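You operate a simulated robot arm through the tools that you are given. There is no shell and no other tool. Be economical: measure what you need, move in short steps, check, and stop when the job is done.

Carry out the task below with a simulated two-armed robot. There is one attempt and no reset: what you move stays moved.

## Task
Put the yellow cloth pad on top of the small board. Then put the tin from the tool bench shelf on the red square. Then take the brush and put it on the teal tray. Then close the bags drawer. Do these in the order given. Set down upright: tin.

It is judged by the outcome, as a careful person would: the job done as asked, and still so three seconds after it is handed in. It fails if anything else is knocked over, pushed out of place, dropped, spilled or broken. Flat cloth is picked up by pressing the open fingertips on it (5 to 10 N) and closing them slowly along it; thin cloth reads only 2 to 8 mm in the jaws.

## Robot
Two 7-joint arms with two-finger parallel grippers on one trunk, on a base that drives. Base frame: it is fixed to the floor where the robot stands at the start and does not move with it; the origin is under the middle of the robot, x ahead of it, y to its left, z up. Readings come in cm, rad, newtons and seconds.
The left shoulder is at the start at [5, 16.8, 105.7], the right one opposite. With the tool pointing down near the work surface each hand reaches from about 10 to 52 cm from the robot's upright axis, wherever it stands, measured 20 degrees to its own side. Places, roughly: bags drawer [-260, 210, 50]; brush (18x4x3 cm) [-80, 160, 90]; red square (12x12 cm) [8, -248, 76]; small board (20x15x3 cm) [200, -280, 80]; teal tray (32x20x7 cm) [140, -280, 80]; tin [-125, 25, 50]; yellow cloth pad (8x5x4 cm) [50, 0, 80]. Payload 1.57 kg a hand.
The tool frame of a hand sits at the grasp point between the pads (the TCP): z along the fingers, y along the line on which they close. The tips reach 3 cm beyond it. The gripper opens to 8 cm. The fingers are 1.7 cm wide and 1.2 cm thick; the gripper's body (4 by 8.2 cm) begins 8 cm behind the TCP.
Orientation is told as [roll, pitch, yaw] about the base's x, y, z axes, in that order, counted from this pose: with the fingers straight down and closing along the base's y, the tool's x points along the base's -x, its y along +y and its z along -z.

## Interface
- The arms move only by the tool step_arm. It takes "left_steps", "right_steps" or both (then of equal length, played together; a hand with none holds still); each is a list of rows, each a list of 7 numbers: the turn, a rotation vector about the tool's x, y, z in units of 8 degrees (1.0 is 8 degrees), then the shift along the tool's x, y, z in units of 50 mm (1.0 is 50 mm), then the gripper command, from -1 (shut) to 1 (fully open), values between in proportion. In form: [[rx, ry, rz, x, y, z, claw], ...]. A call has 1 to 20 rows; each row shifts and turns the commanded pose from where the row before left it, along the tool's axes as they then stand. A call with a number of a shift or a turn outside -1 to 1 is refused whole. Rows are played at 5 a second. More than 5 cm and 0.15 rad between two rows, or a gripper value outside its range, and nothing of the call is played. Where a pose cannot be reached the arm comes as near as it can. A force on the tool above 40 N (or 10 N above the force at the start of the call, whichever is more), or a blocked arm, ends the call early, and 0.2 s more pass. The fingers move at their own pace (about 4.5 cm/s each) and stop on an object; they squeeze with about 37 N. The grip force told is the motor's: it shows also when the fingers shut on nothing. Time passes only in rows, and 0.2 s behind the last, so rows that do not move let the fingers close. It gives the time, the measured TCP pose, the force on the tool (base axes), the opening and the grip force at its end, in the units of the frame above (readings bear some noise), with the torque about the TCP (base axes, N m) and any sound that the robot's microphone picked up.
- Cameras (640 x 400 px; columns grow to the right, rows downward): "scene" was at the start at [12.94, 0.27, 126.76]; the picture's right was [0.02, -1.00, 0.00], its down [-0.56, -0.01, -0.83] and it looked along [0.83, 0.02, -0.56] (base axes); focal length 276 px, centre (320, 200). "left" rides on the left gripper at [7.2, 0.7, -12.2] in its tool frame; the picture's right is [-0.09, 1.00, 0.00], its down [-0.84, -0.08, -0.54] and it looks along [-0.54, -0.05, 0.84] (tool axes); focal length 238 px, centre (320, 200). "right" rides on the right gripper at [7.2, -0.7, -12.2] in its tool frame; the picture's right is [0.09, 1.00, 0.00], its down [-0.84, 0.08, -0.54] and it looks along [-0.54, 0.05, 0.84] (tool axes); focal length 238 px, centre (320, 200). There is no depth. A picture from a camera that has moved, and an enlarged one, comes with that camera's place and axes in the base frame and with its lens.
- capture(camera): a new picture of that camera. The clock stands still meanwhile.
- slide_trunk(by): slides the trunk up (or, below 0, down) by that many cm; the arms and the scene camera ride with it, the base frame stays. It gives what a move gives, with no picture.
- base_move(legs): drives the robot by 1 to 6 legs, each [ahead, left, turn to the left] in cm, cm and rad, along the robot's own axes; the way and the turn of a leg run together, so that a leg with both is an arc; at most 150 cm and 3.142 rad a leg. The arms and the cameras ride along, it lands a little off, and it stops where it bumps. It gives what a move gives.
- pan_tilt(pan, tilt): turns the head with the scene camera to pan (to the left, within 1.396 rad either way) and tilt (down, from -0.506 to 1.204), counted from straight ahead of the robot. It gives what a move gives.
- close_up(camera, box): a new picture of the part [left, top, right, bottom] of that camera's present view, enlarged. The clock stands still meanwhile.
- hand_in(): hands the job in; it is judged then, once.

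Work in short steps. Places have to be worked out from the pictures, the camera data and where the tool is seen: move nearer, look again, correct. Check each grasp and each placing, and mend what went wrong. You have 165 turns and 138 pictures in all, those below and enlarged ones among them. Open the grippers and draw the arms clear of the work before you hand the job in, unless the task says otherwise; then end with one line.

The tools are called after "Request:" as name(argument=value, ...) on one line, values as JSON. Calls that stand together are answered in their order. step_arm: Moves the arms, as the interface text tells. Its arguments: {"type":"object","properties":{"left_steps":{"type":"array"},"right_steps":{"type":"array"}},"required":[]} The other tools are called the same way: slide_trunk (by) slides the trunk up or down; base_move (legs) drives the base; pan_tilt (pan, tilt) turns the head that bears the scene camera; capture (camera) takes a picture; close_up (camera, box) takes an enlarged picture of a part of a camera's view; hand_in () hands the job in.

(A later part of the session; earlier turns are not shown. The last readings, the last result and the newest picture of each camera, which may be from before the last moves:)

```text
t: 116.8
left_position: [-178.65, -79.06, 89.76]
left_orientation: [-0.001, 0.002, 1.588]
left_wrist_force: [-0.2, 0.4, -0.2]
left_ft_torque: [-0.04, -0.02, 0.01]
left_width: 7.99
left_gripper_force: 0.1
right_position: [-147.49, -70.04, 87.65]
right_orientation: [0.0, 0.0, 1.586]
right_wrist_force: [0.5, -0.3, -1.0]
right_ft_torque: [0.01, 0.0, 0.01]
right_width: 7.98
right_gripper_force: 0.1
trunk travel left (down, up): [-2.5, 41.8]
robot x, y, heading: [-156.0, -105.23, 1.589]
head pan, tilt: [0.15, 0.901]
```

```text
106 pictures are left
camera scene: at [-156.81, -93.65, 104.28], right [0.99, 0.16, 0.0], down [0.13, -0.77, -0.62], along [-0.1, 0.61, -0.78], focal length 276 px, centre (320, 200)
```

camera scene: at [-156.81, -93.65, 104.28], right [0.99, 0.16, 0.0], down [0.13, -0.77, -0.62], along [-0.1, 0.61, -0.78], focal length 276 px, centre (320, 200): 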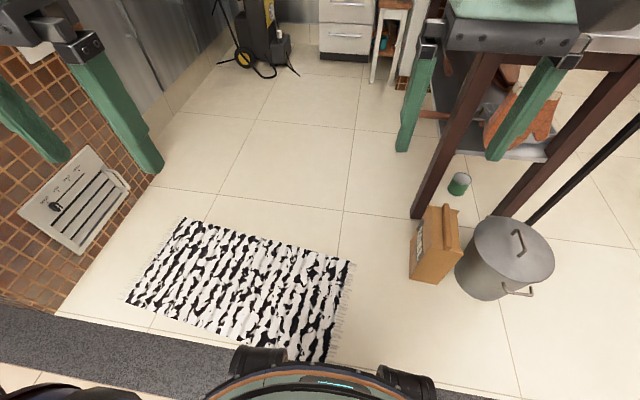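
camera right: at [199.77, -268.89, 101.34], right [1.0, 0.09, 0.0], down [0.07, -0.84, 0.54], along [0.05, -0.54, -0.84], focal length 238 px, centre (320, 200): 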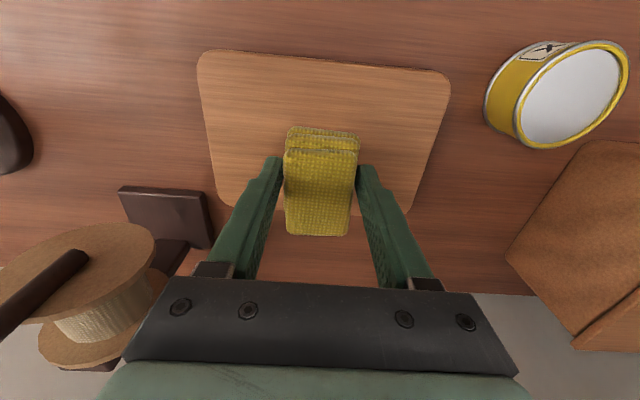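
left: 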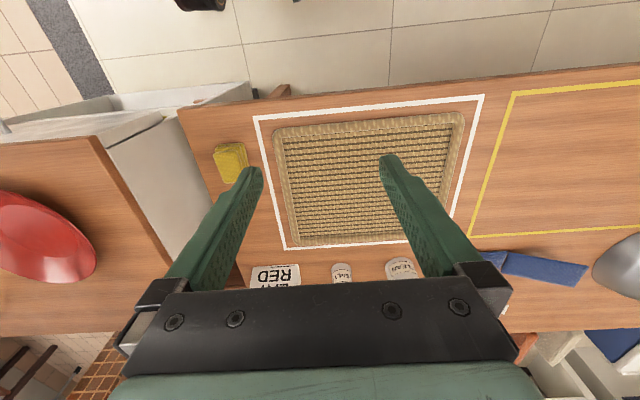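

The rug is flat; I will drive over it. I face +x (so elbows don't sweep over the bench) and strafe north along x≈-186.

Request:
base_move(legs=[[0, 30, 0], [0, 0, -1.585], [0, 60, 0]])

Request:
pan_tilt(pan=0.3, tilt=0.6)

Request:
capture(camera="scene")

```text
t: 129.2
left_position: [-157.73, -23.49, 89.84]
left_orientation: [-0.001, 0.001, -0.009]
left_wrist_force: [0.3, 0.3, 0.3]
left_ft_torque: [-0.04, -0.03, -0.02]
left_width: 8.02
left_gripper_force: 0.1
right_position: [-149.4, -55.02, 87.54]
right_orientation: [-0.001, 0.0, -0.012]
right_wrist_force: [0.7, -0.3, 0.3]
right_ft_torque: [0.01, 0.01, -0.01]
right_width: 8.02
right_gripper_force: 0.0
trunk travel left (down, up): [-2.5, 41.8]
robot x, y, heading: [-184.2, -46.02, -0.014]
head pan, tilt: [0.15, 0.901]
```

```text
t: 130.0
left_position: [-157.66, -23.49, 89.79]
left_orientation: [-0.002, 0.003, -0.01]
left_wrist_force: [0.4, 0.0, 1.0]
left_ft_torque: [0.0, -0.03, 0.0]
left_width: 8.01
left_gripper_force: 0.2
right_position: [-149.49, -54.87, 87.64]
right_orientation: [0.0, 0.001, -0.012]
right_wrist_force: [0.0, -0.3, 0.2]
right_ft_torque: [0.0, -0.02, 0.0]
right_width: 8.0
right_gripper_force: 0.1
trunk travel left (down, up): [-2.5, 41.8]
robot x, y, heading: [-184.3, -45.78, -0.014]
head pan, tilt: [0.3, 0.6]
```

```text
105 pictures are left
camera scene: at [-171.86, -43.29, 106.74], right [0.28, -0.96, 0.0], down [-0.54, -0.16, -0.82], along [0.79, 0.23, -0.57], focal length 276 px, centre (320, 200)
```

scene: 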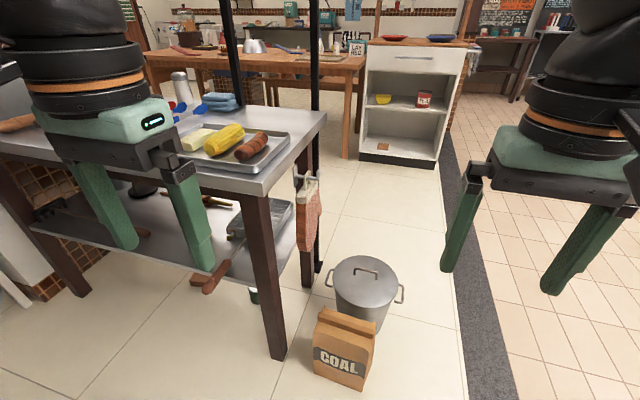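

Good passage. I continue north to y≈25 and look at the lower shelf.

Request:
base_move(legs=[[0, 68, 0.014]])

Request:
pan_tilt(pan=0.0, tilt=0.75)

Request:
capture(camera="scene")

```text
t: 136.5
left_position: [-157.85, 45.13, 89.87]
left_orientation: [-0.001, 0.002, 0.009]
left_wrist_force: [-0.4, 0.5, 0.4]
left_ft_torque: [0.04, 0.0, 0.03]
left_width: 8.01
left_gripper_force: 0.0
right_position: [-148.93, 13.81, 87.52]
right_orientation: [-0.001, 0.001, 0.007]
right_wrist_force: [0.0, -0.2, -0.1]
right_ft_torque: [0.02, 0.01, 0.02]
right_width: 8.0
right_gripper_force: 0.1
trunk travel left (down, up): [-2.5, 41.8]
robot x, y, heading: [-184.36, 22.28, 0.004]
head pan, tilt: [0.3, 0.6]
```

```text
t: 137.3
left_position: [-157.81, 45.22, 89.82]
left_orientation: [-0.002, 0.001, 0.01]
left_wrist_force: [-0.3, -0.1, -0.1]
left_ft_torque: [0.0, 0.0, -0.02]
left_width: 8.02
left_gripper_force: 0.1
right_position: [-149.01, 13.98, 87.47]
right_orientation: [-0.002, -0.001, 0.007]
right_wrist_force: [0.7, -0.7, 0.4]
right_ft_torque: [0.02, -0.01, 0.01]
right_width: 8.01
right_gripper_force: 0.0
trunk travel left (down, up): [-2.5, 41.8]
robot x, y, heading: [-184.04, 22.38, 0.009]
head pan, tilt: [0.0, 0.75]
```

```text
104 pictures are left
camera scene: at [-171.76, 22.53, 105.47], right [0.01, -1.0, 0.0], down [-0.68, 0.0, -0.73], along [0.73, 0.0, -0.68], focal length 276 px, centre (320, 200)
```

scene: 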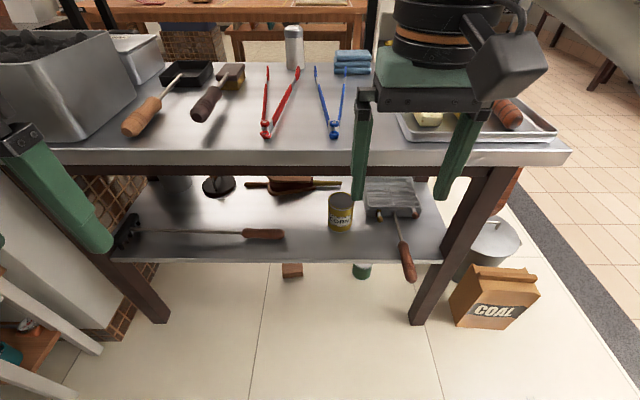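

The yellow tin stands on the lower shelf. I zoom in to place it well.

Request:
close_up(camera="scene", box=[270, 130, 450, 290])

Request:
capture(camera="right")

```text
2.50 times, centred on (360, 210) of scene
camera zoom: at [-171.76, 22.53, 105.47], right [0.01, -1.0, 0.0], down [-0.68, 0.0, -0.73], along [0.73, 0.0, -0.68], focal length 690 px, centre (220, 175)
```

zoom: 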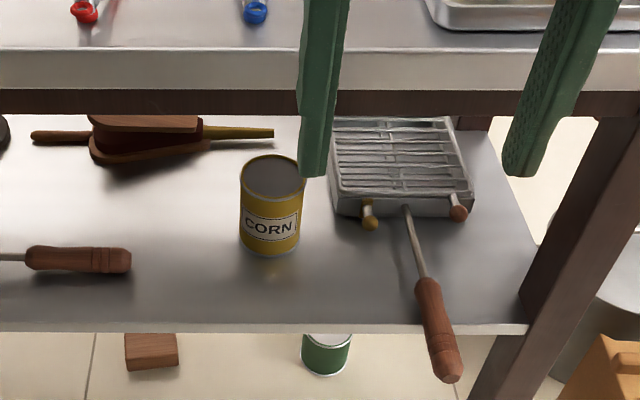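

```text
102 pictures are left
camera right: at [-156.22, 13.22, 99.84], right [-0.1, 1.0, 0.0], down [0.84, 0.08, 0.54], along [0.54, 0.05, -0.84], focal length 238 px, centre (320, 200)
```

right: 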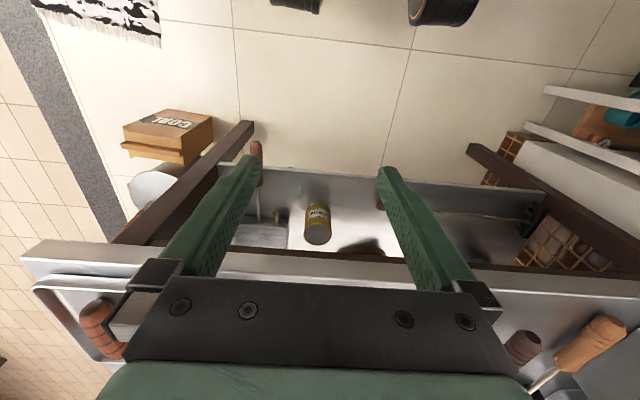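

Tin: axis ≈[-121, 16.5], bottom z≈48.5, top ≈58.5, diameter ≈6.7. I'll grasp with fingers 30° below horizontal pointing +x; first pitch the right hand by 60° in place.

Request:
step_arm(right_steps=[[0, -0.9375, 0, 0, 0, 0, 1], [0, -0.9375, 0, 0, 0, 0, 1], [0, -0.9375, 0, 0, 0, 0, 1], [0, -0.9375, 0, 0, 0, 0, 1], [0, -0.9375, 0, 0, 0, 0, 1], [0, -0.9375, 0, 0, 0, 0, 1], [0, -0.9375, 0, 0, 0, 0, 1], [0, -0.9375, 0, 0, 0, 0, 1], [0, 0, 0, 0, 0, 0, 1]])

Request:
capture(camera="scene")

```text
t: 139.3
left_position: [-157.8, 45.05, 89.76]
left_orientation: [-0.001, 0.001, 0.008]
left_wrist_force: [0.1, 0.5, -0.4]
left_ft_torque: [0.01, -0.01, 0.01]
left_width: 8.0
left_gripper_force: 0.0
right_position: [-149.0, 13.89, 87.57]
right_orientation: [0.0, -1.048, 0.007]
right_wrist_force: [-0.7, -0.7, -0.3]
right_ft_torque: [-0.01, 0.03, 0.0]
right_width: 8.0
right_gripper_force: 0.1
trunk travel left (down, up): [-2.5, 41.8]
robot x, y, heading: [-184.12, 22.32, 0.008]
head pan, tilt: [0.0, 0.75]
```

```text
101 pictures are left
camera scene: at [-171.76, 22.53, 105.46], right [0.01, -1.0, 0.0], down [-0.68, 0.0, -0.73], along [0.73, 0.0, -0.68], focal length 276 px, centre (320, 200)
```

scene: 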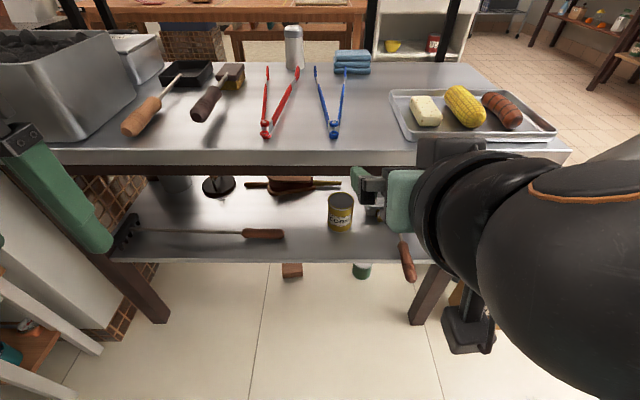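

Pitched. Now I lower outside the bench to the pre-grasp at about [-136, 16.5, 63.4].

Request:
step_arm(right_steps=[[0, 0, 0, 0.409, 0.074, 0.666, 1], [0, 0, 0, 0.409, 0.074, 0.666, 1], [0, 0, 0, 0.409, 0.074, 0.666, 1], [0, 0, 0, 0.409, 0.074, 0.666, 1], [0, 0, 0, 0.409, 0.074, 0.666, 1], [0, 0, 0, 0.409, 0.074, 0.666, 1], [0, 0, 0, 0.409, 0.074, 0.666, 1], [0, 0, 0, 0, 0, 0, 1]])

Request:
capture(camera="scene")

Request:
capture(camera="right")

```text
t: 141.1
left_position: [-157.86, 45.17, 89.72]
left_orientation: [0.0, 0.004, 0.009]
left_wrist_force: [-0.4, -0.1, 0.3]
left_ft_torque: [-0.02, -0.04, -0.03]
left_width: 8.01
left_gripper_force: 0.0
right_position: [-136.08, 16.64, 63.3]
right_orientation: [0.001, -1.049, 0.01]
right_wrist_force: [-0.1, 0.6, 0.0]
right_ft_torque: [-0.03, 0.0, -0.04]
right_width: 7.99
right_gripper_force: 0.0
trunk travel left (down, up): [-2.5, 41.8]
robot x, y, heading: [-184.22, 22.12, 0.006]
head pan, tilt: [0.0, 0.75]
```

```text
100 pictures are left
camera scene: at [-171.76, 22.53, 105.46], right [0.01, -1.0, 0.0], down [-0.68, 0.0, -0.73], along [0.73, 0.0, -0.68], focal length 276 px, centre (320, 200)
```

scene: 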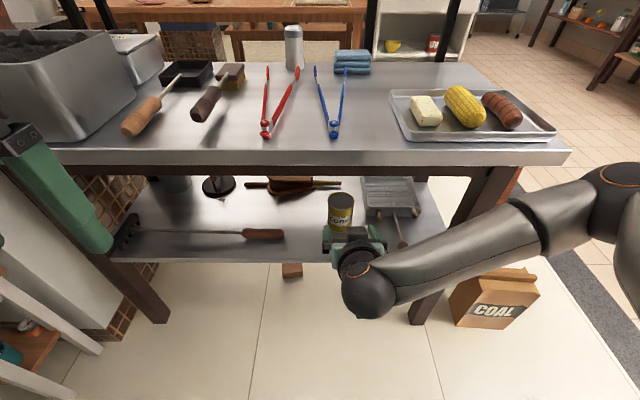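

```text
99 pictures are left
camera right: at [-150.29, 15.9, 63.26], right [-0.05, 1.0, -0.08], down [-0.05, 0.08, 1.0], along [1.0, 0.06, 0.05], focal length 238 px, centre (320, 200)
```

right: 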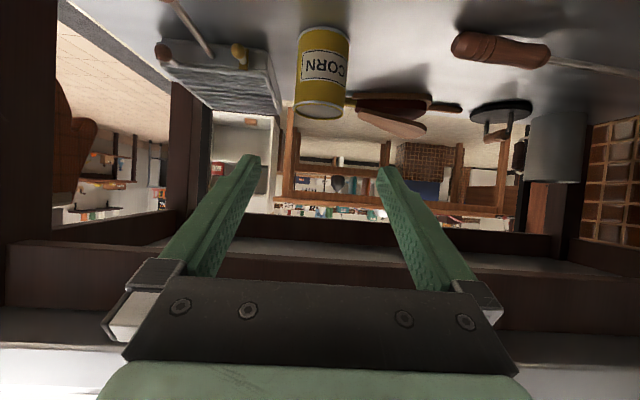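

I zoom into the tool-camera view to refine the tin's height and distance.

Request:
close_up(camera="right", box=[240, 0, 400, 130])

Request:
close_up(camera="scene", box=[300, 170, 400, 270])

```text
3.08 times, centred on (320, 65) of right
camera zoom: at [-150.29, 15.9, 63.26], right [-0.05, 1.0, -0.08], down [-0.05, 0.08, 1.0], along [1.0, 0.06, 0.05], focal length 733 px, centre (320, 615)
```

zoom: 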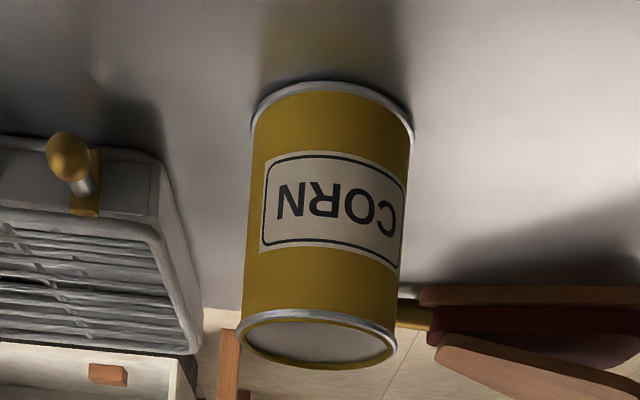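

```text
4.00 times, centred on (350, 220) of scene
camera zoom: at [-171.76, 22.53, 105.46], right [0.01, -1.0, 0.0], down [-0.68, 0.0, -0.73], along [0.73, 0.0, -0.68], focal length 1103 px, centre (200, 120)
```

zoom: 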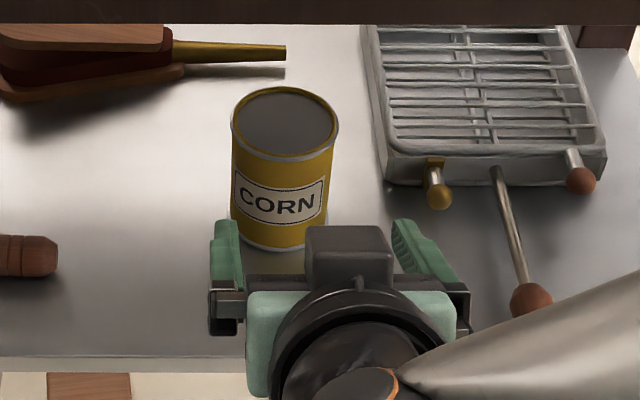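

Triangulating properly puts the tin further in: axis ≈[-114.5, 16.8], top z≈51.5, shelf z≈41, diameter ≈7.5. I drive 7 cm nearer for reach and look again with the tool camera.

Request:
base_move(legs=[[7, 0, 0]])

Request:
close_up(camera="right", box=[220, 0, 420, 125])

```text
t: 142.1
left_position: [-150.85, 45.2, 89.8]
left_orientation: [-0.002, 0.001, 0.01]
left_wrist_force: [-0.5, -0.3, -0.6]
left_ft_torque: [0.01, -0.01, 0.02]
left_width: 8.01
left_gripper_force: 0.1
right_position: [-129.1, 16.8, 63.44]
right_orientation: [-0.001, -1.046, 0.01]
right_wrist_force: [-0.3, 0.3, -0.6]
right_ft_torque: [-0.02, 0.0, -0.01]
right_width: 7.99
right_gripper_force: 0.1
trunk travel left (down, up): [-2.5, 41.8]
robot x, y, heading: [-177.19, 22.28, 0.005]
head pan, tilt: [0.0, 0.75]
```

```text
3.20 times, centred on (320, 62) of right
camera zoom: at [-143.28, 15.94, 63.32], right [-0.05, 1.0, -0.08], down [-0.05, 0.08, 1.0], along [1.0, 0.06, 0.05], focal length 763 px, centre (320, 640)
```

zoom: 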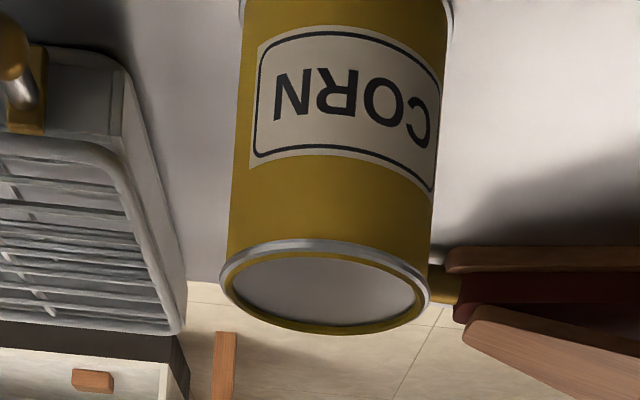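

Estimates put the tin axis at x≈-114…-120. I lower to about [-126, 16.7, 51.5] with the fingers about to straddle it, then look.

Request:
step_arm(right_steps=[[0, 0, 0, 0.584, -0.01, 0.575, 1], [0, 0, 0, 0.584, -0.01, 0.575, 1], [0, 0, 0, 0.584, 0, 0.575, 1], [0, 0, 0, 0, 0, 0, 1]])

Request:
capture(camera="right")

Request:
close_up(camera="scene", box=[280, 180, 420, 300])

```text
t: 143.1
left_position: [-150.91, 45.21, 89.8]
left_orientation: [-0.002, 0.002, 0.008]
left_wrist_force: [0.2, 0.1, 0.7]
left_ft_torque: [0.01, 0.02, 0.0]
left_width: 8.01
left_gripper_force: 0.0
right_position: [-125.99, 16.77, 51.57]
right_orientation: [-0.001, -1.048, 0.005]
right_wrist_force: [0.3, 0.2, -0.4]
right_ft_torque: [-0.01, 0.02, 0.02]
right_width: 8.0
right_gripper_force: 0.1
trunk travel left (down, up): [-2.5, 41.8]
robot x, y, heading: [-177.6, 22.18, 0.001]
head pan, tilt: [0.0, 0.75]
```

```text
95 pictures are left
camera right: at [-140.16, 15.96, 51.49], right [-0.05, 1.0, -0.08], down [-0.05, 0.08, 1.0], along [1.0, 0.06, 0.05], focal length 238 px, centre (320, 200)
```

right: 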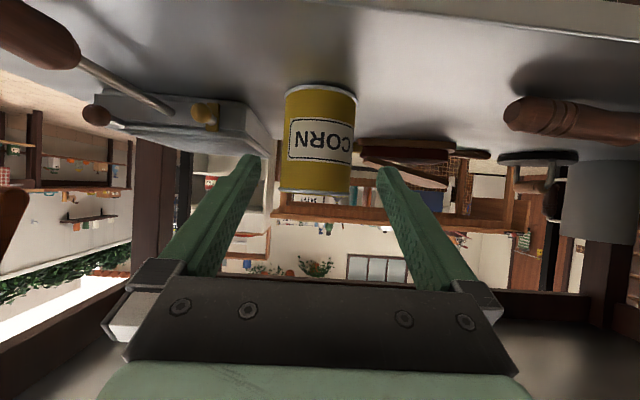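

```text
3.33 times, centred on (350, 240) of scene
camera zoom: at [-164.74, 22.58, 105.46], right [0.01, -1.0, 0.0], down [-0.68, 0.0, -0.73], along [0.73, 0.0, -0.68], focal length 919 px, centre (220, 67)
```

zoom: 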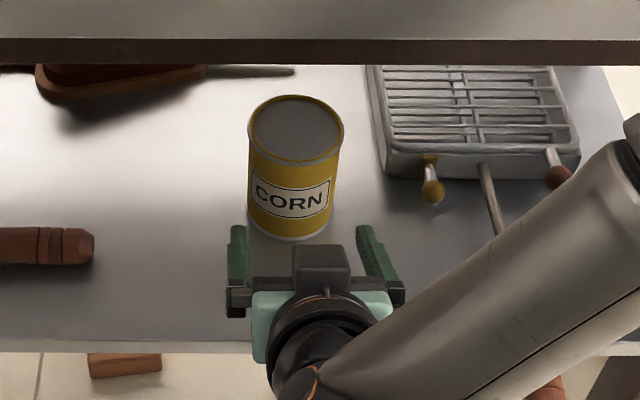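

Lid seen edge-on: top z≈51.9, axis x≈-114.8, y≈16.7, diameter ≈7.5. Tight in the 8 cm jaws but centred. I advance half way and check the straddle.

Request:
step_arm(right_steps=[[0, 0, 0, 0.0, 0, 0.4, 1], [0, 0, 0, 0.04, 0, 0.4, 1], [0, 0, 0, 0.03, 0, 0.4, 1], [0, 0, 0, 0, 0, 0, 1]])

Request:
capture(camera="right")

Request:
close_up(camera="scene", box=[290, 190, 390, 290])

```text
t: 144.1
left_position: [-150.78, 45.17, 89.85]
left_orientation: [-0.002, 0.001, 0.01]
left_wrist_force: [0.2, 0.4, -0.8]
left_ft_torque: [-0.01, -0.01, 0.0]
left_width: 7.97
left_gripper_force: 0.0
right_position: [-121.17, 16.79, 48.16]
right_orientation: [-0.003, -1.048, 0.009]
right_wrist_force: [0.1, -0.6, 0.0]
right_ft_torque: [-0.02, 0.02, 0.0]
right_width: 8.01
right_gripper_force: 0.1
trunk travel left (down, up): [-2.5, 41.8]
robot x, y, heading: [-177.08, 22.49, 0.001]
head pan, tilt: [0.0, 0.75]
```

```text
93 pictures are left
camera right: at [-135.28, 15.94, 48.13], right [-0.05, 1.0, -0.08], down [-0.05, 0.08, 1.0], along [1.0, 0.06, 0.05], focal length 238 px, centre (320, 200)
```

right: 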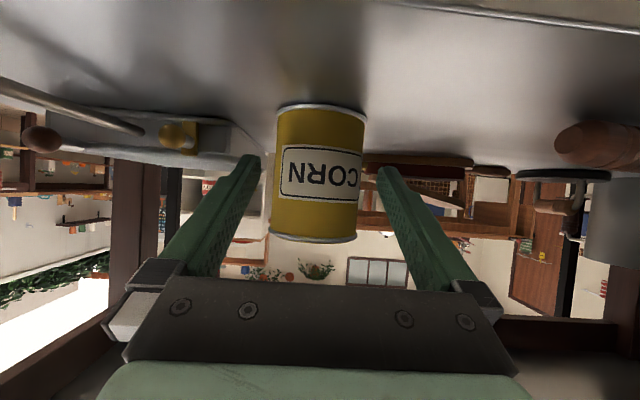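

```text
4.00 times, centred on (340, 240) of scene
camera zoom: at [-164.75, 22.57, 105.46], right [0.01, -1.0, 0.0], down [-0.68, 0.0, -0.73], along [0.73, 0.0, -0.68], focal length 1103 px, centre (240, 40)
```

zoom: 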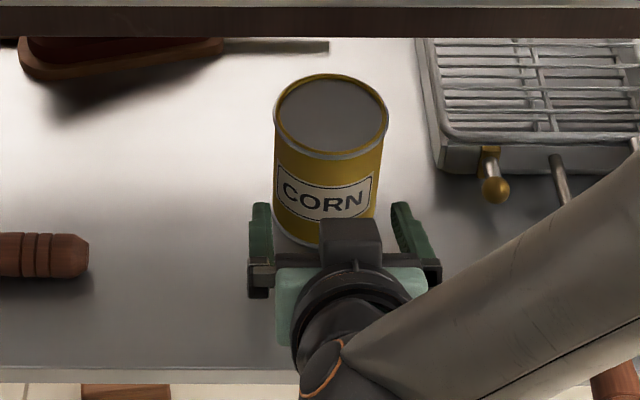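

Centred within measurement error. I advance to the tin's axis in small rows.

Request:
step_arm(right_steps=[[0, 0, 0, -0.137, -0.01, 0.4, 1], [0, 0, 0, -0.137, 0, 0.4, 1], [0, 0, 0, -0.137, 0, 0.4, 1], [0, 0, 0, 0, 0, 0, 1]])

Request:
capture(camera="right")

Request:
close_up(camera="scene", box=[290, 190, 390, 290])

```text
t: 145.1
left_position: [-150.78, 45.17, 89.81]
left_orientation: [-0.002, 0.003, 0.008]
left_wrist_force: [0.2, 0.6, -0.4]
left_ft_torque: [-0.01, -0.02, 0.0]
left_width: 7.99
left_gripper_force: 0.0
right_position: [-114.71, 16.55, 47.08]
right_orientation: [-0.001, -1.046, 0.006]
right_wrist_force: [-0.5, -0.5, -0.1]
right_ft_torque: [0.02, -0.02, -0.02]
right_width: 8.0
right_gripper_force: 0.1
trunk travel left (down, up): [-2.5, 41.8]
robot x, y, heading: [-176.98, 22.81, 0.008]
head pan, tilt: [0.0, 0.75]
```

```text
91 pictures are left
camera right: at [-128.95, 15.92, 46.98], right [-0.05, 1.0, -0.08], down [-0.05, 0.08, 1.0], along [1.0, 0.06, 0.05], focal length 238 px, centre (320, 200)
```

right: 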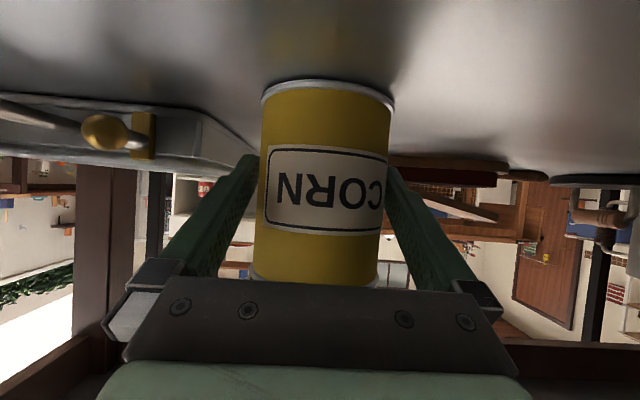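

```text
4.00 times, centred on (340, 240) of scene
camera zoom: at [-164.75, 22.57, 105.46], right [0.01, -1.0, 0.0], down [-0.68, 0.0, -0.73], along [0.73, 0.0, -0.68], focal length 1103 px, centre (240, 40)
```

zoom: 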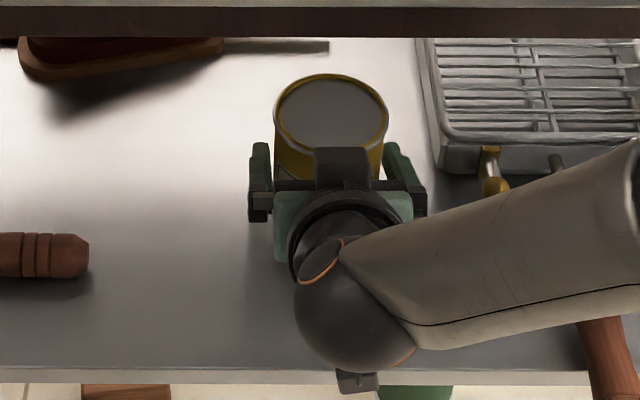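

Tin sits between the fingers. Closing.

Request:
step_arm(right_steps=[[0, 0, 0, 0, 0, 0, 0.8], [0, 0, 0, 0, 0, 0, 0.6], [0, 0, 0, 0, 0, 0, 0], [0, 0, 0, 0, 0, 0, -1], [0, 0, 0, 0, 0, 0, -1], [0, 0, 0, 0, 0, 0, -1]])

Request:
capture(camera="right")

```text
t: 146.5
left_position: [-150.88, 45.24, 89.84]
left_orientation: [-0.001, 0.001, 0.01]
left_wrist_force: [0.9, 0.0, -0.2]
left_ft_torque: [-0.01, 0.01, 0.02]
left_width: 8.0
left_gripper_force: 0.1
right_position: [-114.81, 16.69, 46.94]
right_orientation: [0.0, -1.047, 0.011]
right_wrist_force: [0.3, 2.1, -0.4]
right_ft_torque: [0.08, 0.01, -0.01]
right_width: 7.29
right_gripper_force: 37.0
trunk travel left (down, up): [-2.5, 41.8]
robot x, y, heading: [-177.04, 22.35, 0.009]
head pan, tilt: [0.0, 0.75]
```

```text
89 pictures are left
camera right: at [-128.97, 15.93, 46.99], right [-0.05, 1.0, -0.08], down [-0.05, 0.08, 1.0], along [1.0, 0.06, 0.05], focal length 238 px, centre (320, 200)
```

right: 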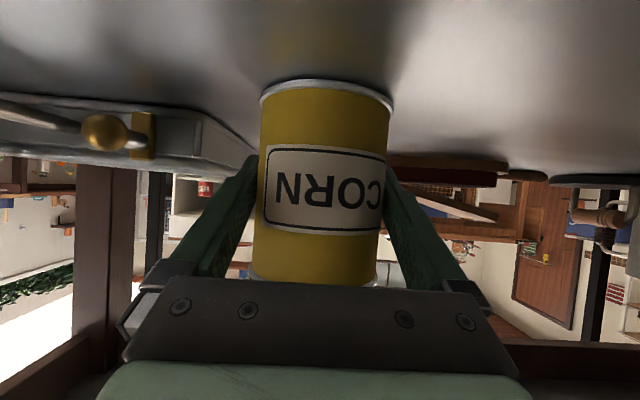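

Gripped (7.3 cm). I lift 4 cm, then back the base straight out.

Request:
step_arm(right_steps=[[0, 0, 0, -0.345, 0, -0.2, -1], [0, 0, 0, -0.345, 0, -0.2, -1], [0, 0, 0, 0, 0, 0, -1]])

Request:
capture(camera="right")

Request:
base_move(legs=[[-25, 0, 0]])

Request:
capture(camera="scene")

```text
t: 147.3
left_position: [-150.79, 45.15, 89.94]
left_orientation: [-0.002, 0.002, 0.009]
left_wrist_force: [0.5, -0.5, 0.3]
left_ft_torque: [-0.04, -0.01, -0.01]
left_width: 8.0
left_gripper_force: 0.2
right_position: [-114.79, 16.54, 51.07]
right_orientation: [-0.002, -1.045, 0.009]
right_wrist_force: [0.4, -0.4, -3.9]
right_ft_torque: [0.0, 0.03, 0.02]
right_width: 7.29
right_gripper_force: 37.0
trunk travel left (down, up): [-2.5, 41.8]
robot x, y, heading: [-176.99, 22.37, 0.006]
head pan, tilt: [0.0, 0.75]
```

```text
88 pictures are left
camera right: at [-128.99, 15.82, 51.01], right [-0.05, 1.0, -0.08], down [-0.05, 0.08, 1.0], along [1.0, 0.06, 0.05], focal length 238 px, centre (320, 200)
```

right: 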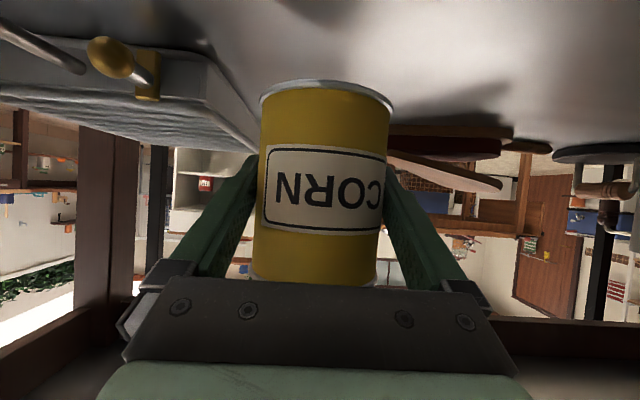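

```text
t: 149.1
left_position: [-175.95, 45.03, 89.77]
left_orientation: [-0.001, 0.001, 0.004]
left_wrist_force: [0.3, -0.1, -0.4]
left_ft_torque: [-0.01, -0.01, 0.0]
left_width: 8.0
left_gripper_force: 0.1
right_position: [-140.01, 16.28, 51.05]
right_orientation: [-0.001, -1.046, 0.005]
right_wrist_force: [0.4, 0.1, -4.7]
right_ft_torque: [0.02, 0.03, -0.01]
right_width: 7.29
right_gripper_force: 37.0
trunk travel left (down, up): [-2.5, 41.8]
robot x, y, heading: [-202.13, 22.24, 0.003]
head pan, tilt: [0.0, 0.75]
```

```text
87 pictures are left
camera scene: at [-189.85, 22.43, 105.46], right [0.0, -1.0, 0.0], down [-0.68, 0.0, -0.73], along [0.73, 0.0, -0.68], focal length 276 px, centre (320, 200)
```

scene: 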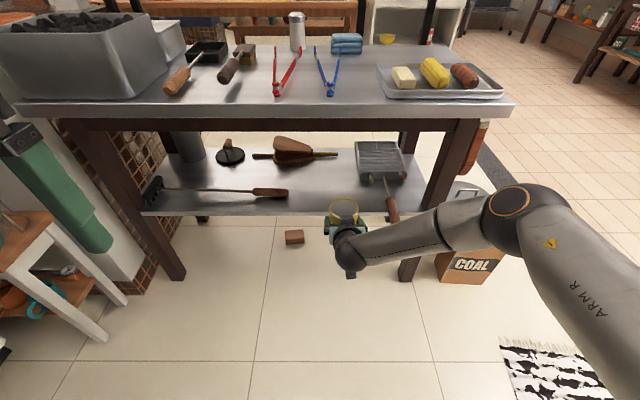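

Tin is out of the bench. I raise the trunk 32 cm, then lift and retract the right hand a bit.

Request:
slide_trunk(by=32)

Request:
step_arm(right_steps=[[0, 0, 0, -0.4, 0, -0.5, -1], [0, 0, 0, -0.4, 0, -0.5, -1], [0, 0, 0, -0.4, 0, -0.5, -1], [0, 0, 0, -0.4, 0, -0.5, -1], [0, 0, 0, 0, 0, 0, -1]])

Request:
capture(camera="scene")

```text
t: 152.3
left_position: [-175.79, 45.08, 121.72]
left_orientation: [-0.002, 0.001, 0.005]
left_wrist_force: [-0.6, -0.8, 1.0]
left_ft_torque: [0.03, 0.02, 0.01]
left_width: 7.99
left_gripper_force: 0.2
right_position: [-140.01, 16.23, 83.05]
right_orientation: [-0.001, -1.046, 0.005]
right_wrist_force: [-0.5, 0.3, -3.4]
right_ft_torque: [0.0, 0.02, -0.02]
right_width: 7.27
right_gripper_force: 36.9
trunk travel left (down, up): [-34.5, 9.8]
robot x, y, heading: [-202.19, 22.12, 0.004]
head pan, tilt: [0.0, 0.75]
```

```text
t: 153.5
left_position: [-175.77, 45.03, 121.75]
left_orientation: [-0.001, 0.002, 0.006]
left_wrist_force: [0.1, 0.5, 0.2]
left_ft_torque: [0.0, -0.03, -0.03]
left_width: 7.99
left_gripper_force: 0.1
right_position: [-144.56, 16.25, 95.13]
right_orientation: [-0.003, -1.046, 0.006]
right_wrist_force: [-0.3, -0.4, -4.3]
right_ft_torque: [-0.01, 0.03, -0.02]
right_width: 7.27
right_gripper_force: 36.9
trunk travel left (down, up): [-34.5, 9.8]
robot x, y, heading: [-202.62, 22.55, 0.005]
head pan, tilt: [0.0, 0.75]
```

```text
86 pictures are left
camera scene: at [-189.83, 22.43, 137.45], right [0.0, -1.0, 0.0], down [-0.68, 0.0, -0.73], along [0.73, 0.0, -0.68], focal length 276 px, centre (320, 200)
```

scene: 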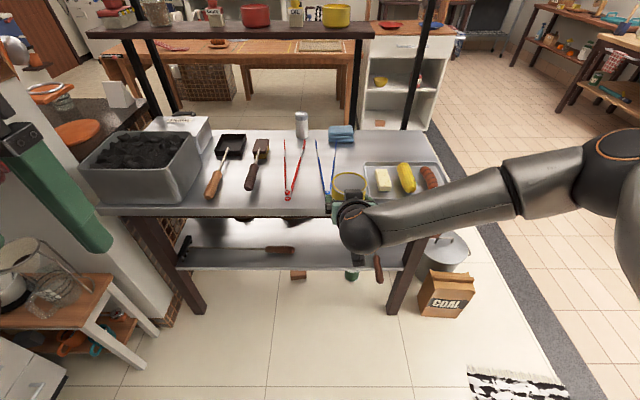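

All clear. I drive back out over the rug, then east along y≈-105, and turn to face -y at x≈-46.

Request:
base_move(legs=[[8, -127, 0], [148, 0, 0], [0, 0, -1.575]])

Request:
capture(camera="scene")

```text
t: 175.7
left_position: [-25.29, -135.15, 121.71]
left_orientation: [-0.001, 0.002, -1.604]
left_wrist_force: [0.1, -1.1, 0.3]
left_ft_torque: [0.03, 0.0, 0.03]
left_width: 8.0
left_gripper_force: 0.1
right_position: [-55.23, -165.37, 95.08]
right_orientation: [-0.002, -1.046, -1.604]
right_wrist_force: [0.3, -0.1, -3.0]
right_ft_torque: [0.02, -0.01, 0.03]
right_width: 7.29
right_gripper_force: 36.6
trunk travel left (down, up): [-34.5, 9.8]
robot x, y, heading: [-46.68, -107.72, -1.613]
head pan, tilt: [0.0, 0.75]
```

```text
85 pictures are left
camera scene: at [-47.31, -120.17, 137.46], right [-1.0, 0.04, 0.0], down [0.03, 0.68, -0.73], along [-0.03, -0.73, -0.68], focal length 276 px, centre (320, 200)
```

scene: 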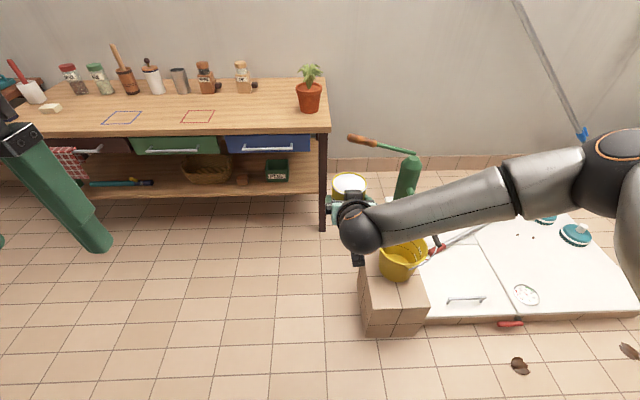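

The red square works out at [6.7, -248, 76]. I correct heading, strafe to x≈13 and approach until the tin is near the table edge.

Request:
base_move(legs=[[0, 0, 0.042], [0, 59, 0], [70, 0, 0]])

Request:
capture(camera="scene")

Request:
capture(camera="left")

```text
t: 185.2
left_position: [34.94, -204.06, 121.82]
left_orientation: [-0.001, 0.004, -1.562]
left_wrist_force: [0.3, 0.6, 0.5]
left_ft_torque: [-0.02, -0.01, 0.02]
left_width: 7.98
left_gripper_force: 0.1
right_position: [6.25, -235.41, 95.05]
right_orientation: [-0.002, -1.047, -1.562]
right_wrist_force: [-0.5, 0.4, -3.8]
right_ft_torque: [0.0, 0.01, -0.01]
right_width: 7.32
right_gripper_force: 36.9
trunk travel left (down, up): [-34.5, 9.8]
robot x, y, heading: [11.72, -177.47, -1.566]
head pan, tilt: [0.0, 0.75]
```

```text
84 pictures are left
camera scene: at [12.36, -189.99, 137.45], right [-1.0, -0.01, 0.0], down [0.0, 0.68, -0.73], along [0.0, -0.73, -0.68], focal length 276 px, centre (320, 200)
```

scene: 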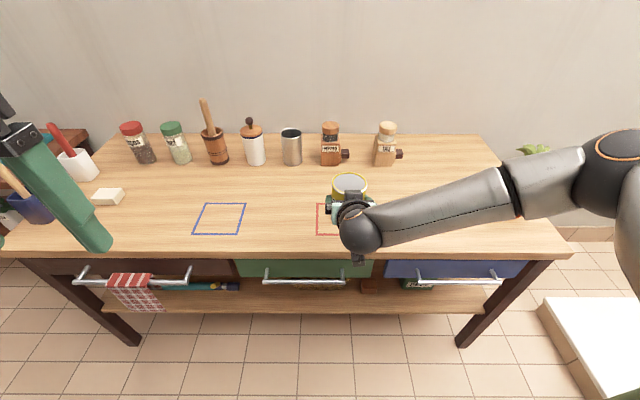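

```text
83 pictures are left
camera left: at [35.68, -197.02, 134.01], right [1.0, -0.08, 0.0], down [-0.07, -0.84, 0.54], along [-0.05, -0.54, -0.84], focal length 238 px, centre (320, 200)
```

left: 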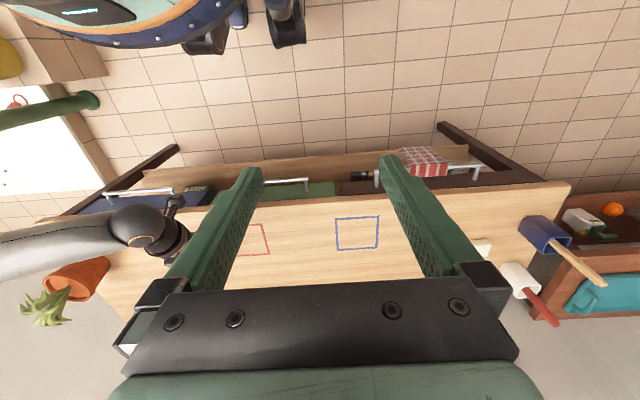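

I zoom on the red square's visible part to fix its place.

Request:
close_up(camera="scene", box=[280, 160, 420, 260])

Request:
close_up(camera="left", box=[140, 180, 300, 300])

```text
4.00 times, centred on (350, 210) of scene
camera zoom: at [12.36, -189.99, 137.45], right [-1.0, -0.01, 0.0], down [0.0, 0.68, -0.73], along [0.0, -0.73, -0.68], focal length 1103 px, centre (200, 160)
```

zoom: 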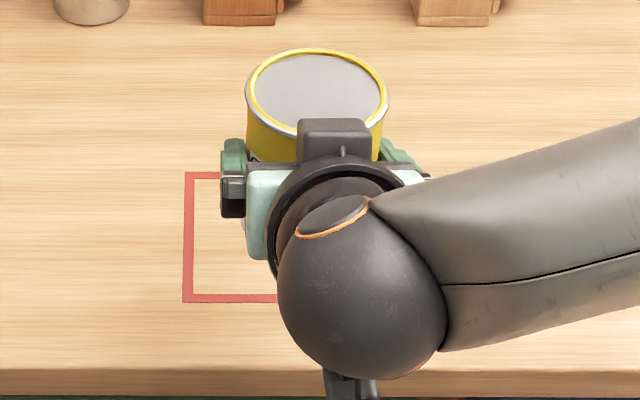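

```text
3.33 times, centred on (220, 240) of left
camera zoom: at [35.68, -197.02, 134.01], right [1.0, -0.08, 0.0], down [-0.07, -0.84, 0.54], along [-0.05, -0.54, -0.84], focal length 794 px, centre (653, 67)
```

zoom: 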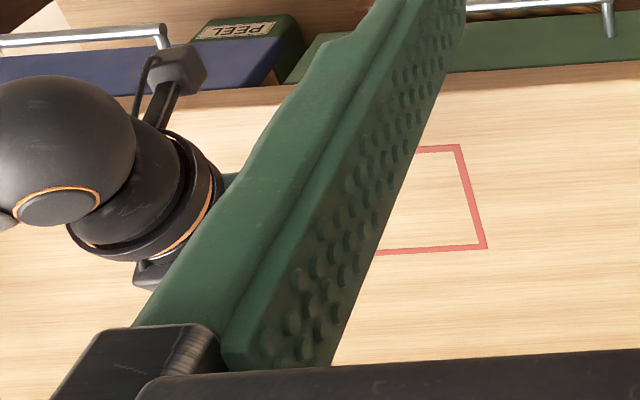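

Red square centre ≈[7.0, -248.0]. I drive 12 cm nearer, then read the pose.

Request:
base_move(legs=[[12, 0, 0]])

```text
t: 186.4
left_position: [34.98, -215.88, 121.8]
left_orientation: [0.0, 0.004, -1.565]
left_wrist_force: [0.3, 0.3, -0.2]
left_ft_torque: [0.03, 0.01, 0.01]
left_width: 7.98
left_gripper_force: 0.0
right_position: [6.23, -247.03, 95.09]
right_orientation: [-0.002, -1.043, -1.564]
right_wrist_force: [-0.1, 0.2, -3.8]
right_ft_torque: [-0.02, -0.03, 0.03]
right_width: 7.28
right_gripper_force: 37.3
trunk travel left (down, up): [-34.5, 9.8]
robot x, y, heading: [12.39, -189.31, -1.568]
head pan, tilt: [0.0, 0.75]
```

Over it within 1 cm. I correct and lower to TCP z≈83.5, then look.

Request:
step_arm(right_steps=[[0, 0, 0, 0.477, 0.0375, 0.333, -1], [0, 0, 0, 0.477, 0.0375, 0.333, -1], [0, 0, 0, 0.477, 0.0375, 0.333, -1], [0, 0, 0, 0.477, 0.0375, 0.333, -1], [0, 0, 0, 0, 0, 0, -1]])

Request:
capture(camera="right")

Request:
capture(camera="scene")

```text
t: 187.6
left_position: [35.01, -215.77, 121.75]
left_orientation: [-0.001, 0.002, -1.563]
left_wrist_force: [-0.1, -0.2, 0.3]
left_ft_torque: [-0.06, -0.02, 0.0]
left_width: 8.01
left_gripper_force: 0.1
right_position: [7.18, -248.16, 83.4]
right_orientation: [0.001, -1.045, -1.565]
right_wrist_force: [-1.1, 0.0, -3.1]
right_ft_torque: [-0.02, 0.01, 0.01]
right_width: 7.28
right_gripper_force: 37.1
trunk travel left (down, up): [-34.5, 9.8]
robot x, y, heading: [12.26, -189.37, -1.567]
head pan, tilt: [0.0, 0.75]
```

```text
80 pictures are left
camera right: at [6.4, -234.05, 83.31], right [1.0, 0.05, -0.08], down [0.08, 0.05, 1.0], along [0.06, -1.0, 0.05], focal length 238 px, centre (320, 200)
```

right: 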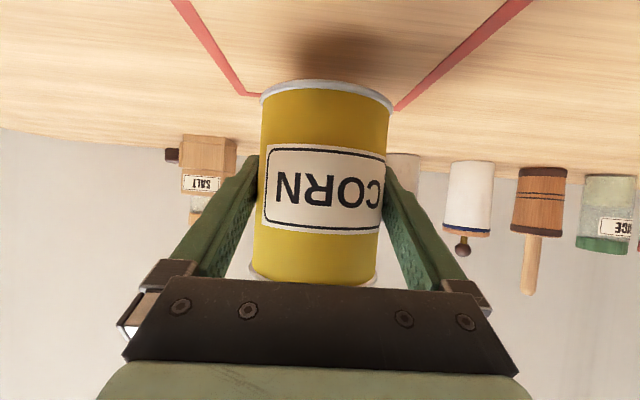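

```text
79 pictures are left
camera scene: at [12.39, -201.65, 137.46], right [-1.0, 0.0, 0.0], down [0.0, 0.68, -0.73], along [0.0, -0.73, -0.68], focal length 276 px, centre (320, 200)
```

scene: 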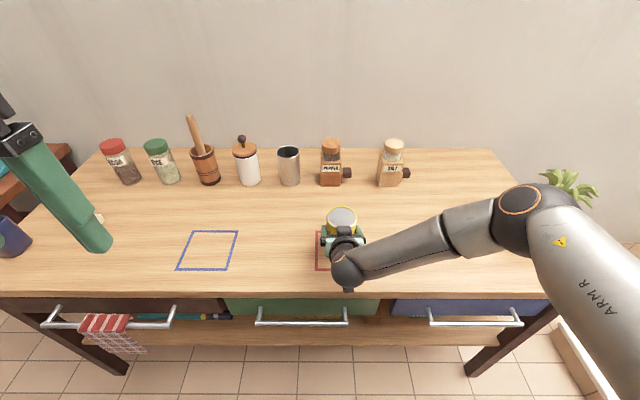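

Well placed laterally; the tin's bottom is about 2–3 cm above the table. I lower slowly till contact.

Request:
step_arm(right_steps=[[0, 0, 0, 0.0866, 0, 0.05, -1], [0, 0, 0, 0.0866, 0, 0.05, -1], [0, 0, 0, 0.0866, 0, 0.05, -1], [0, 0, 0, 0, 0, 0, -1]])

Request:
capture(camera="right")

```text
t: 188.6
left_position: [35.1, -215.8, 121.75]
left_orientation: [-0.002, 0.001, -1.563]
left_wrist_force: [0.0, -0.1, -0.1]
left_ft_torque: [-0.04, 0.0, -0.02]
left_width: 8.0
left_gripper_force: 0.1
right_position: [7.01, -248.13, 82.03]
right_orientation: [-0.002, -1.046, -1.563]
right_wrist_force: [0.1, -0.1, -4.6]
right_ft_torque: [0.0, 0.01, -0.01]
right_width: 7.29
right_gripper_force: 37.3
trunk travel left (down, up): [-34.5, 9.8]
robot x, y, heading: [12.06, -189.31, -1.57]
head pan, tilt: [0.0, 0.75]
```

```text
78 pictures are left
camera right: at [6.24, -233.98, 81.85], right [1.0, 0.05, -0.08], down [0.08, 0.05, 1.0], along [0.06, -1.0, 0.05], focal length 238 px, centre (320, 200)
```

right: 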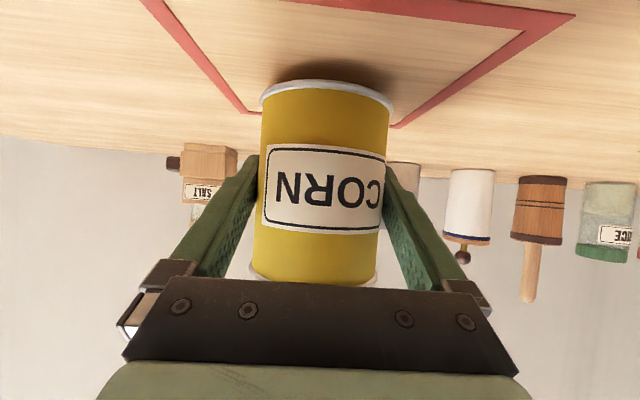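

Still a small gap. I lower in 0.3 cm rows.

Request:
step_arm(right_steps=[[0, 0, 0, 0.052, 0, 0.03, -1], [0, 0, 0, 0.052, 0, 0.03, -1], [0, 0, 0, 0.035, 0, 0.02, -1], [0, 0, 0, 0, 0, 0, -1]])

```text
t: 189.6
left_position: [35.06, -215.83, 121.86]
left_orientation: [0.0, 0.002, -1.564]
left_wrist_force: [0.8, -0.6, 0.8]
left_ft_torque: [0.0, 0.02, -0.03]
left_width: 7.99
left_gripper_force: 0.1
right_position: [6.93, -248.05, 81.07]
right_orientation: [-0.003, -1.045, -1.563]
right_wrist_force: [-0.2, 0.5, -4.2]
right_ft_torque: [-0.01, 0.0, -0.03]
right_width: 7.29
right_gripper_force: 37.4
trunk travel left (down, up): [-34.5, 9.8]
robot x, y, heading: [12.04, -189.53, -1.566]
head pan, tilt: [0.0, 0.75]
```

No contact yet (still -4 N weight); continuing in 0.2 cm rows.

Request:
step_arm(right_steps=[[0, 0, 0, 0.035, 0, 0.02, -1], [0, 0, 0, 0.035, 0, 0.02, -1], [0, 0, 0, 0, 0, 0, -1]])

Request:
capture(camera="right")

```text
t: 190.4
left_position: [34.96, -215.63, 121.83]
left_orientation: [-0.001, 0.002, -1.564]
left_wrist_force: [-0.4, -0.8, 0.3]
left_ft_torque: [0.01, 0.0, -0.02]
left_width: 8.0
left_gripper_force: 0.0
right_position: [7.02, -248.09, 81.08]
right_orientation: [-0.001, -1.051, -1.566]
right_wrist_force: [-1.6, 1.6, 8.2]
right_ft_torque: [0.46, 0.09, 0.05]
right_width: 7.27
right_gripper_force: 37.1
trunk travel left (down, up): [-34.5, 9.8]
robot x, y, heading: [12.61, -189.22, -1.568]
head pan, tilt: [0.0, 0.75]
```

```text
77 pictures are left
camera right: at [6.17, -233.91, 80.98], right [1.0, 0.05, -0.08], down [0.08, 0.05, 1.0], along [0.05, -1.0, 0.05], focal length 238 px, centre (320, 200)
```

right: 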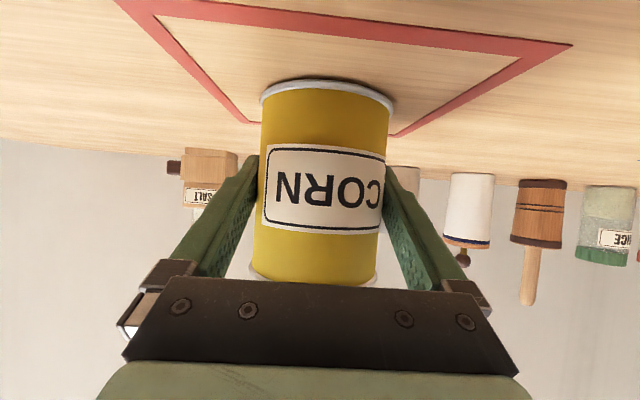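

Touching down (≈12 N). Open fully, check, then withdraw straight back.

Request:
step_arm(right_steps=[[0, 0, 0, -0.017, 0, -0.01, -0.5], [0, 0, 0, 0, 0, 0, 0.5], [0, 0, 0, 0, 0, 0, 1], [0, 0, 0, 0, 0, 0, 1], [0, 0, 0, 0, 0, 0, 1]])

Request:
capture(camera="right")

```text
t: 191.6
left_position: [35.06, -215.64, 121.83]
left_orientation: [-0.002, 0.001, -1.564]
left_wrist_force: [0.1, 0.4, 0.0]
left_ft_torque: [0.02, 0.01, 0.0]
left_width: 8.01
left_gripper_force: 0.0
right_position: [7.01, -248.09, 81.02]
right_orientation: [-0.002, -1.045, -1.563]
right_wrist_force: [0.2, 0.2, -0.2]
right_ft_torque: [0.01, 0.02, -0.04]
right_width: 8.01
right_gripper_force: 0.1
trunk travel left (down, up): [-34.5, 9.8]
robot x, y, heading: [12.17, -189.51, -1.572]
head pan, tilt: [0.0, 0.75]
```

```text
76 pictures are left
camera right: at [6.21, -233.89, 80.94], right [1.0, 0.05, -0.08], down [0.08, 0.05, 1.0], along [0.06, -1.0, 0.05], focal length 238 px, centre (320, 200)
```

right: 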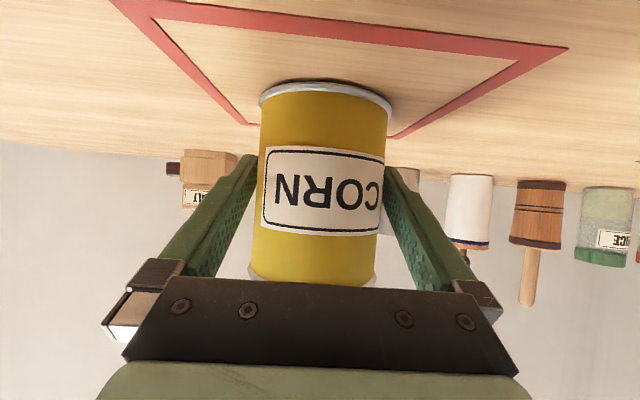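

Released. Withdraw 10 cm straight back, then up, and look.

Request:
step_arm(right_steps=[[0, 0, 0, 0.15, 0, -0.26, 1], [0, 0, 0, 0.25, 0, -0.433, 1], [0, 0, 0, 0.3, 0, -0.52, 1], [0, 0, 0, 0.3, 0, -0.52, 1], [0, 0, 0, 0, 0, -0.7, 1], [0, 0, 0, -0.6, 0, -0.4, 1], [0, 0, 0, -0.6, 0, -0.4, 1], [0, 0, 0, 0, 0, 0, 1]])

Request:
capture(camera="scene")

```text
t: 193.4
left_position: [34.95, -215.79, 121.87]
left_orientation: [-0.001, 0.001, -1.564]
left_wrist_force: [-0.5, 0.0, -0.3]
left_ft_torque: [0.01, 0.02, 0.01]
left_width: 8.01
left_gripper_force: 0.0
right_position: [7.03, -234.59, 89.73]
right_orientation: [-0.002, -1.044, -1.566]
right_wrist_force: [-0.5, 0.2, 0.5]
right_ft_torque: [-0.02, 0.01, 0.0]
right_width: 8.01
right_gripper_force: 0.1
trunk travel left (down, up): [-34.5, 9.8]
robot x, y, heading: [12.2, -189.0, -1.564]
head pan, tilt: [0.0, 0.75]
```

```text
75 pictures are left
camera scene: at [12.4, -201.63, 137.46], right [-1.0, 0.0, 0.0], down [0.0, 0.68, -0.73], along [0.0, -0.73, -0.68], focal length 276 px, centre (320, 200)
```

scene: 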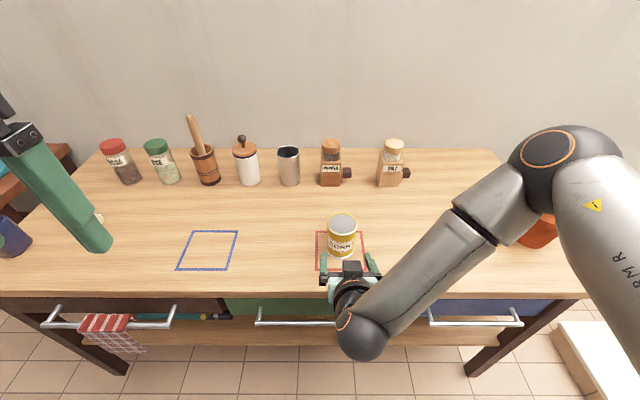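

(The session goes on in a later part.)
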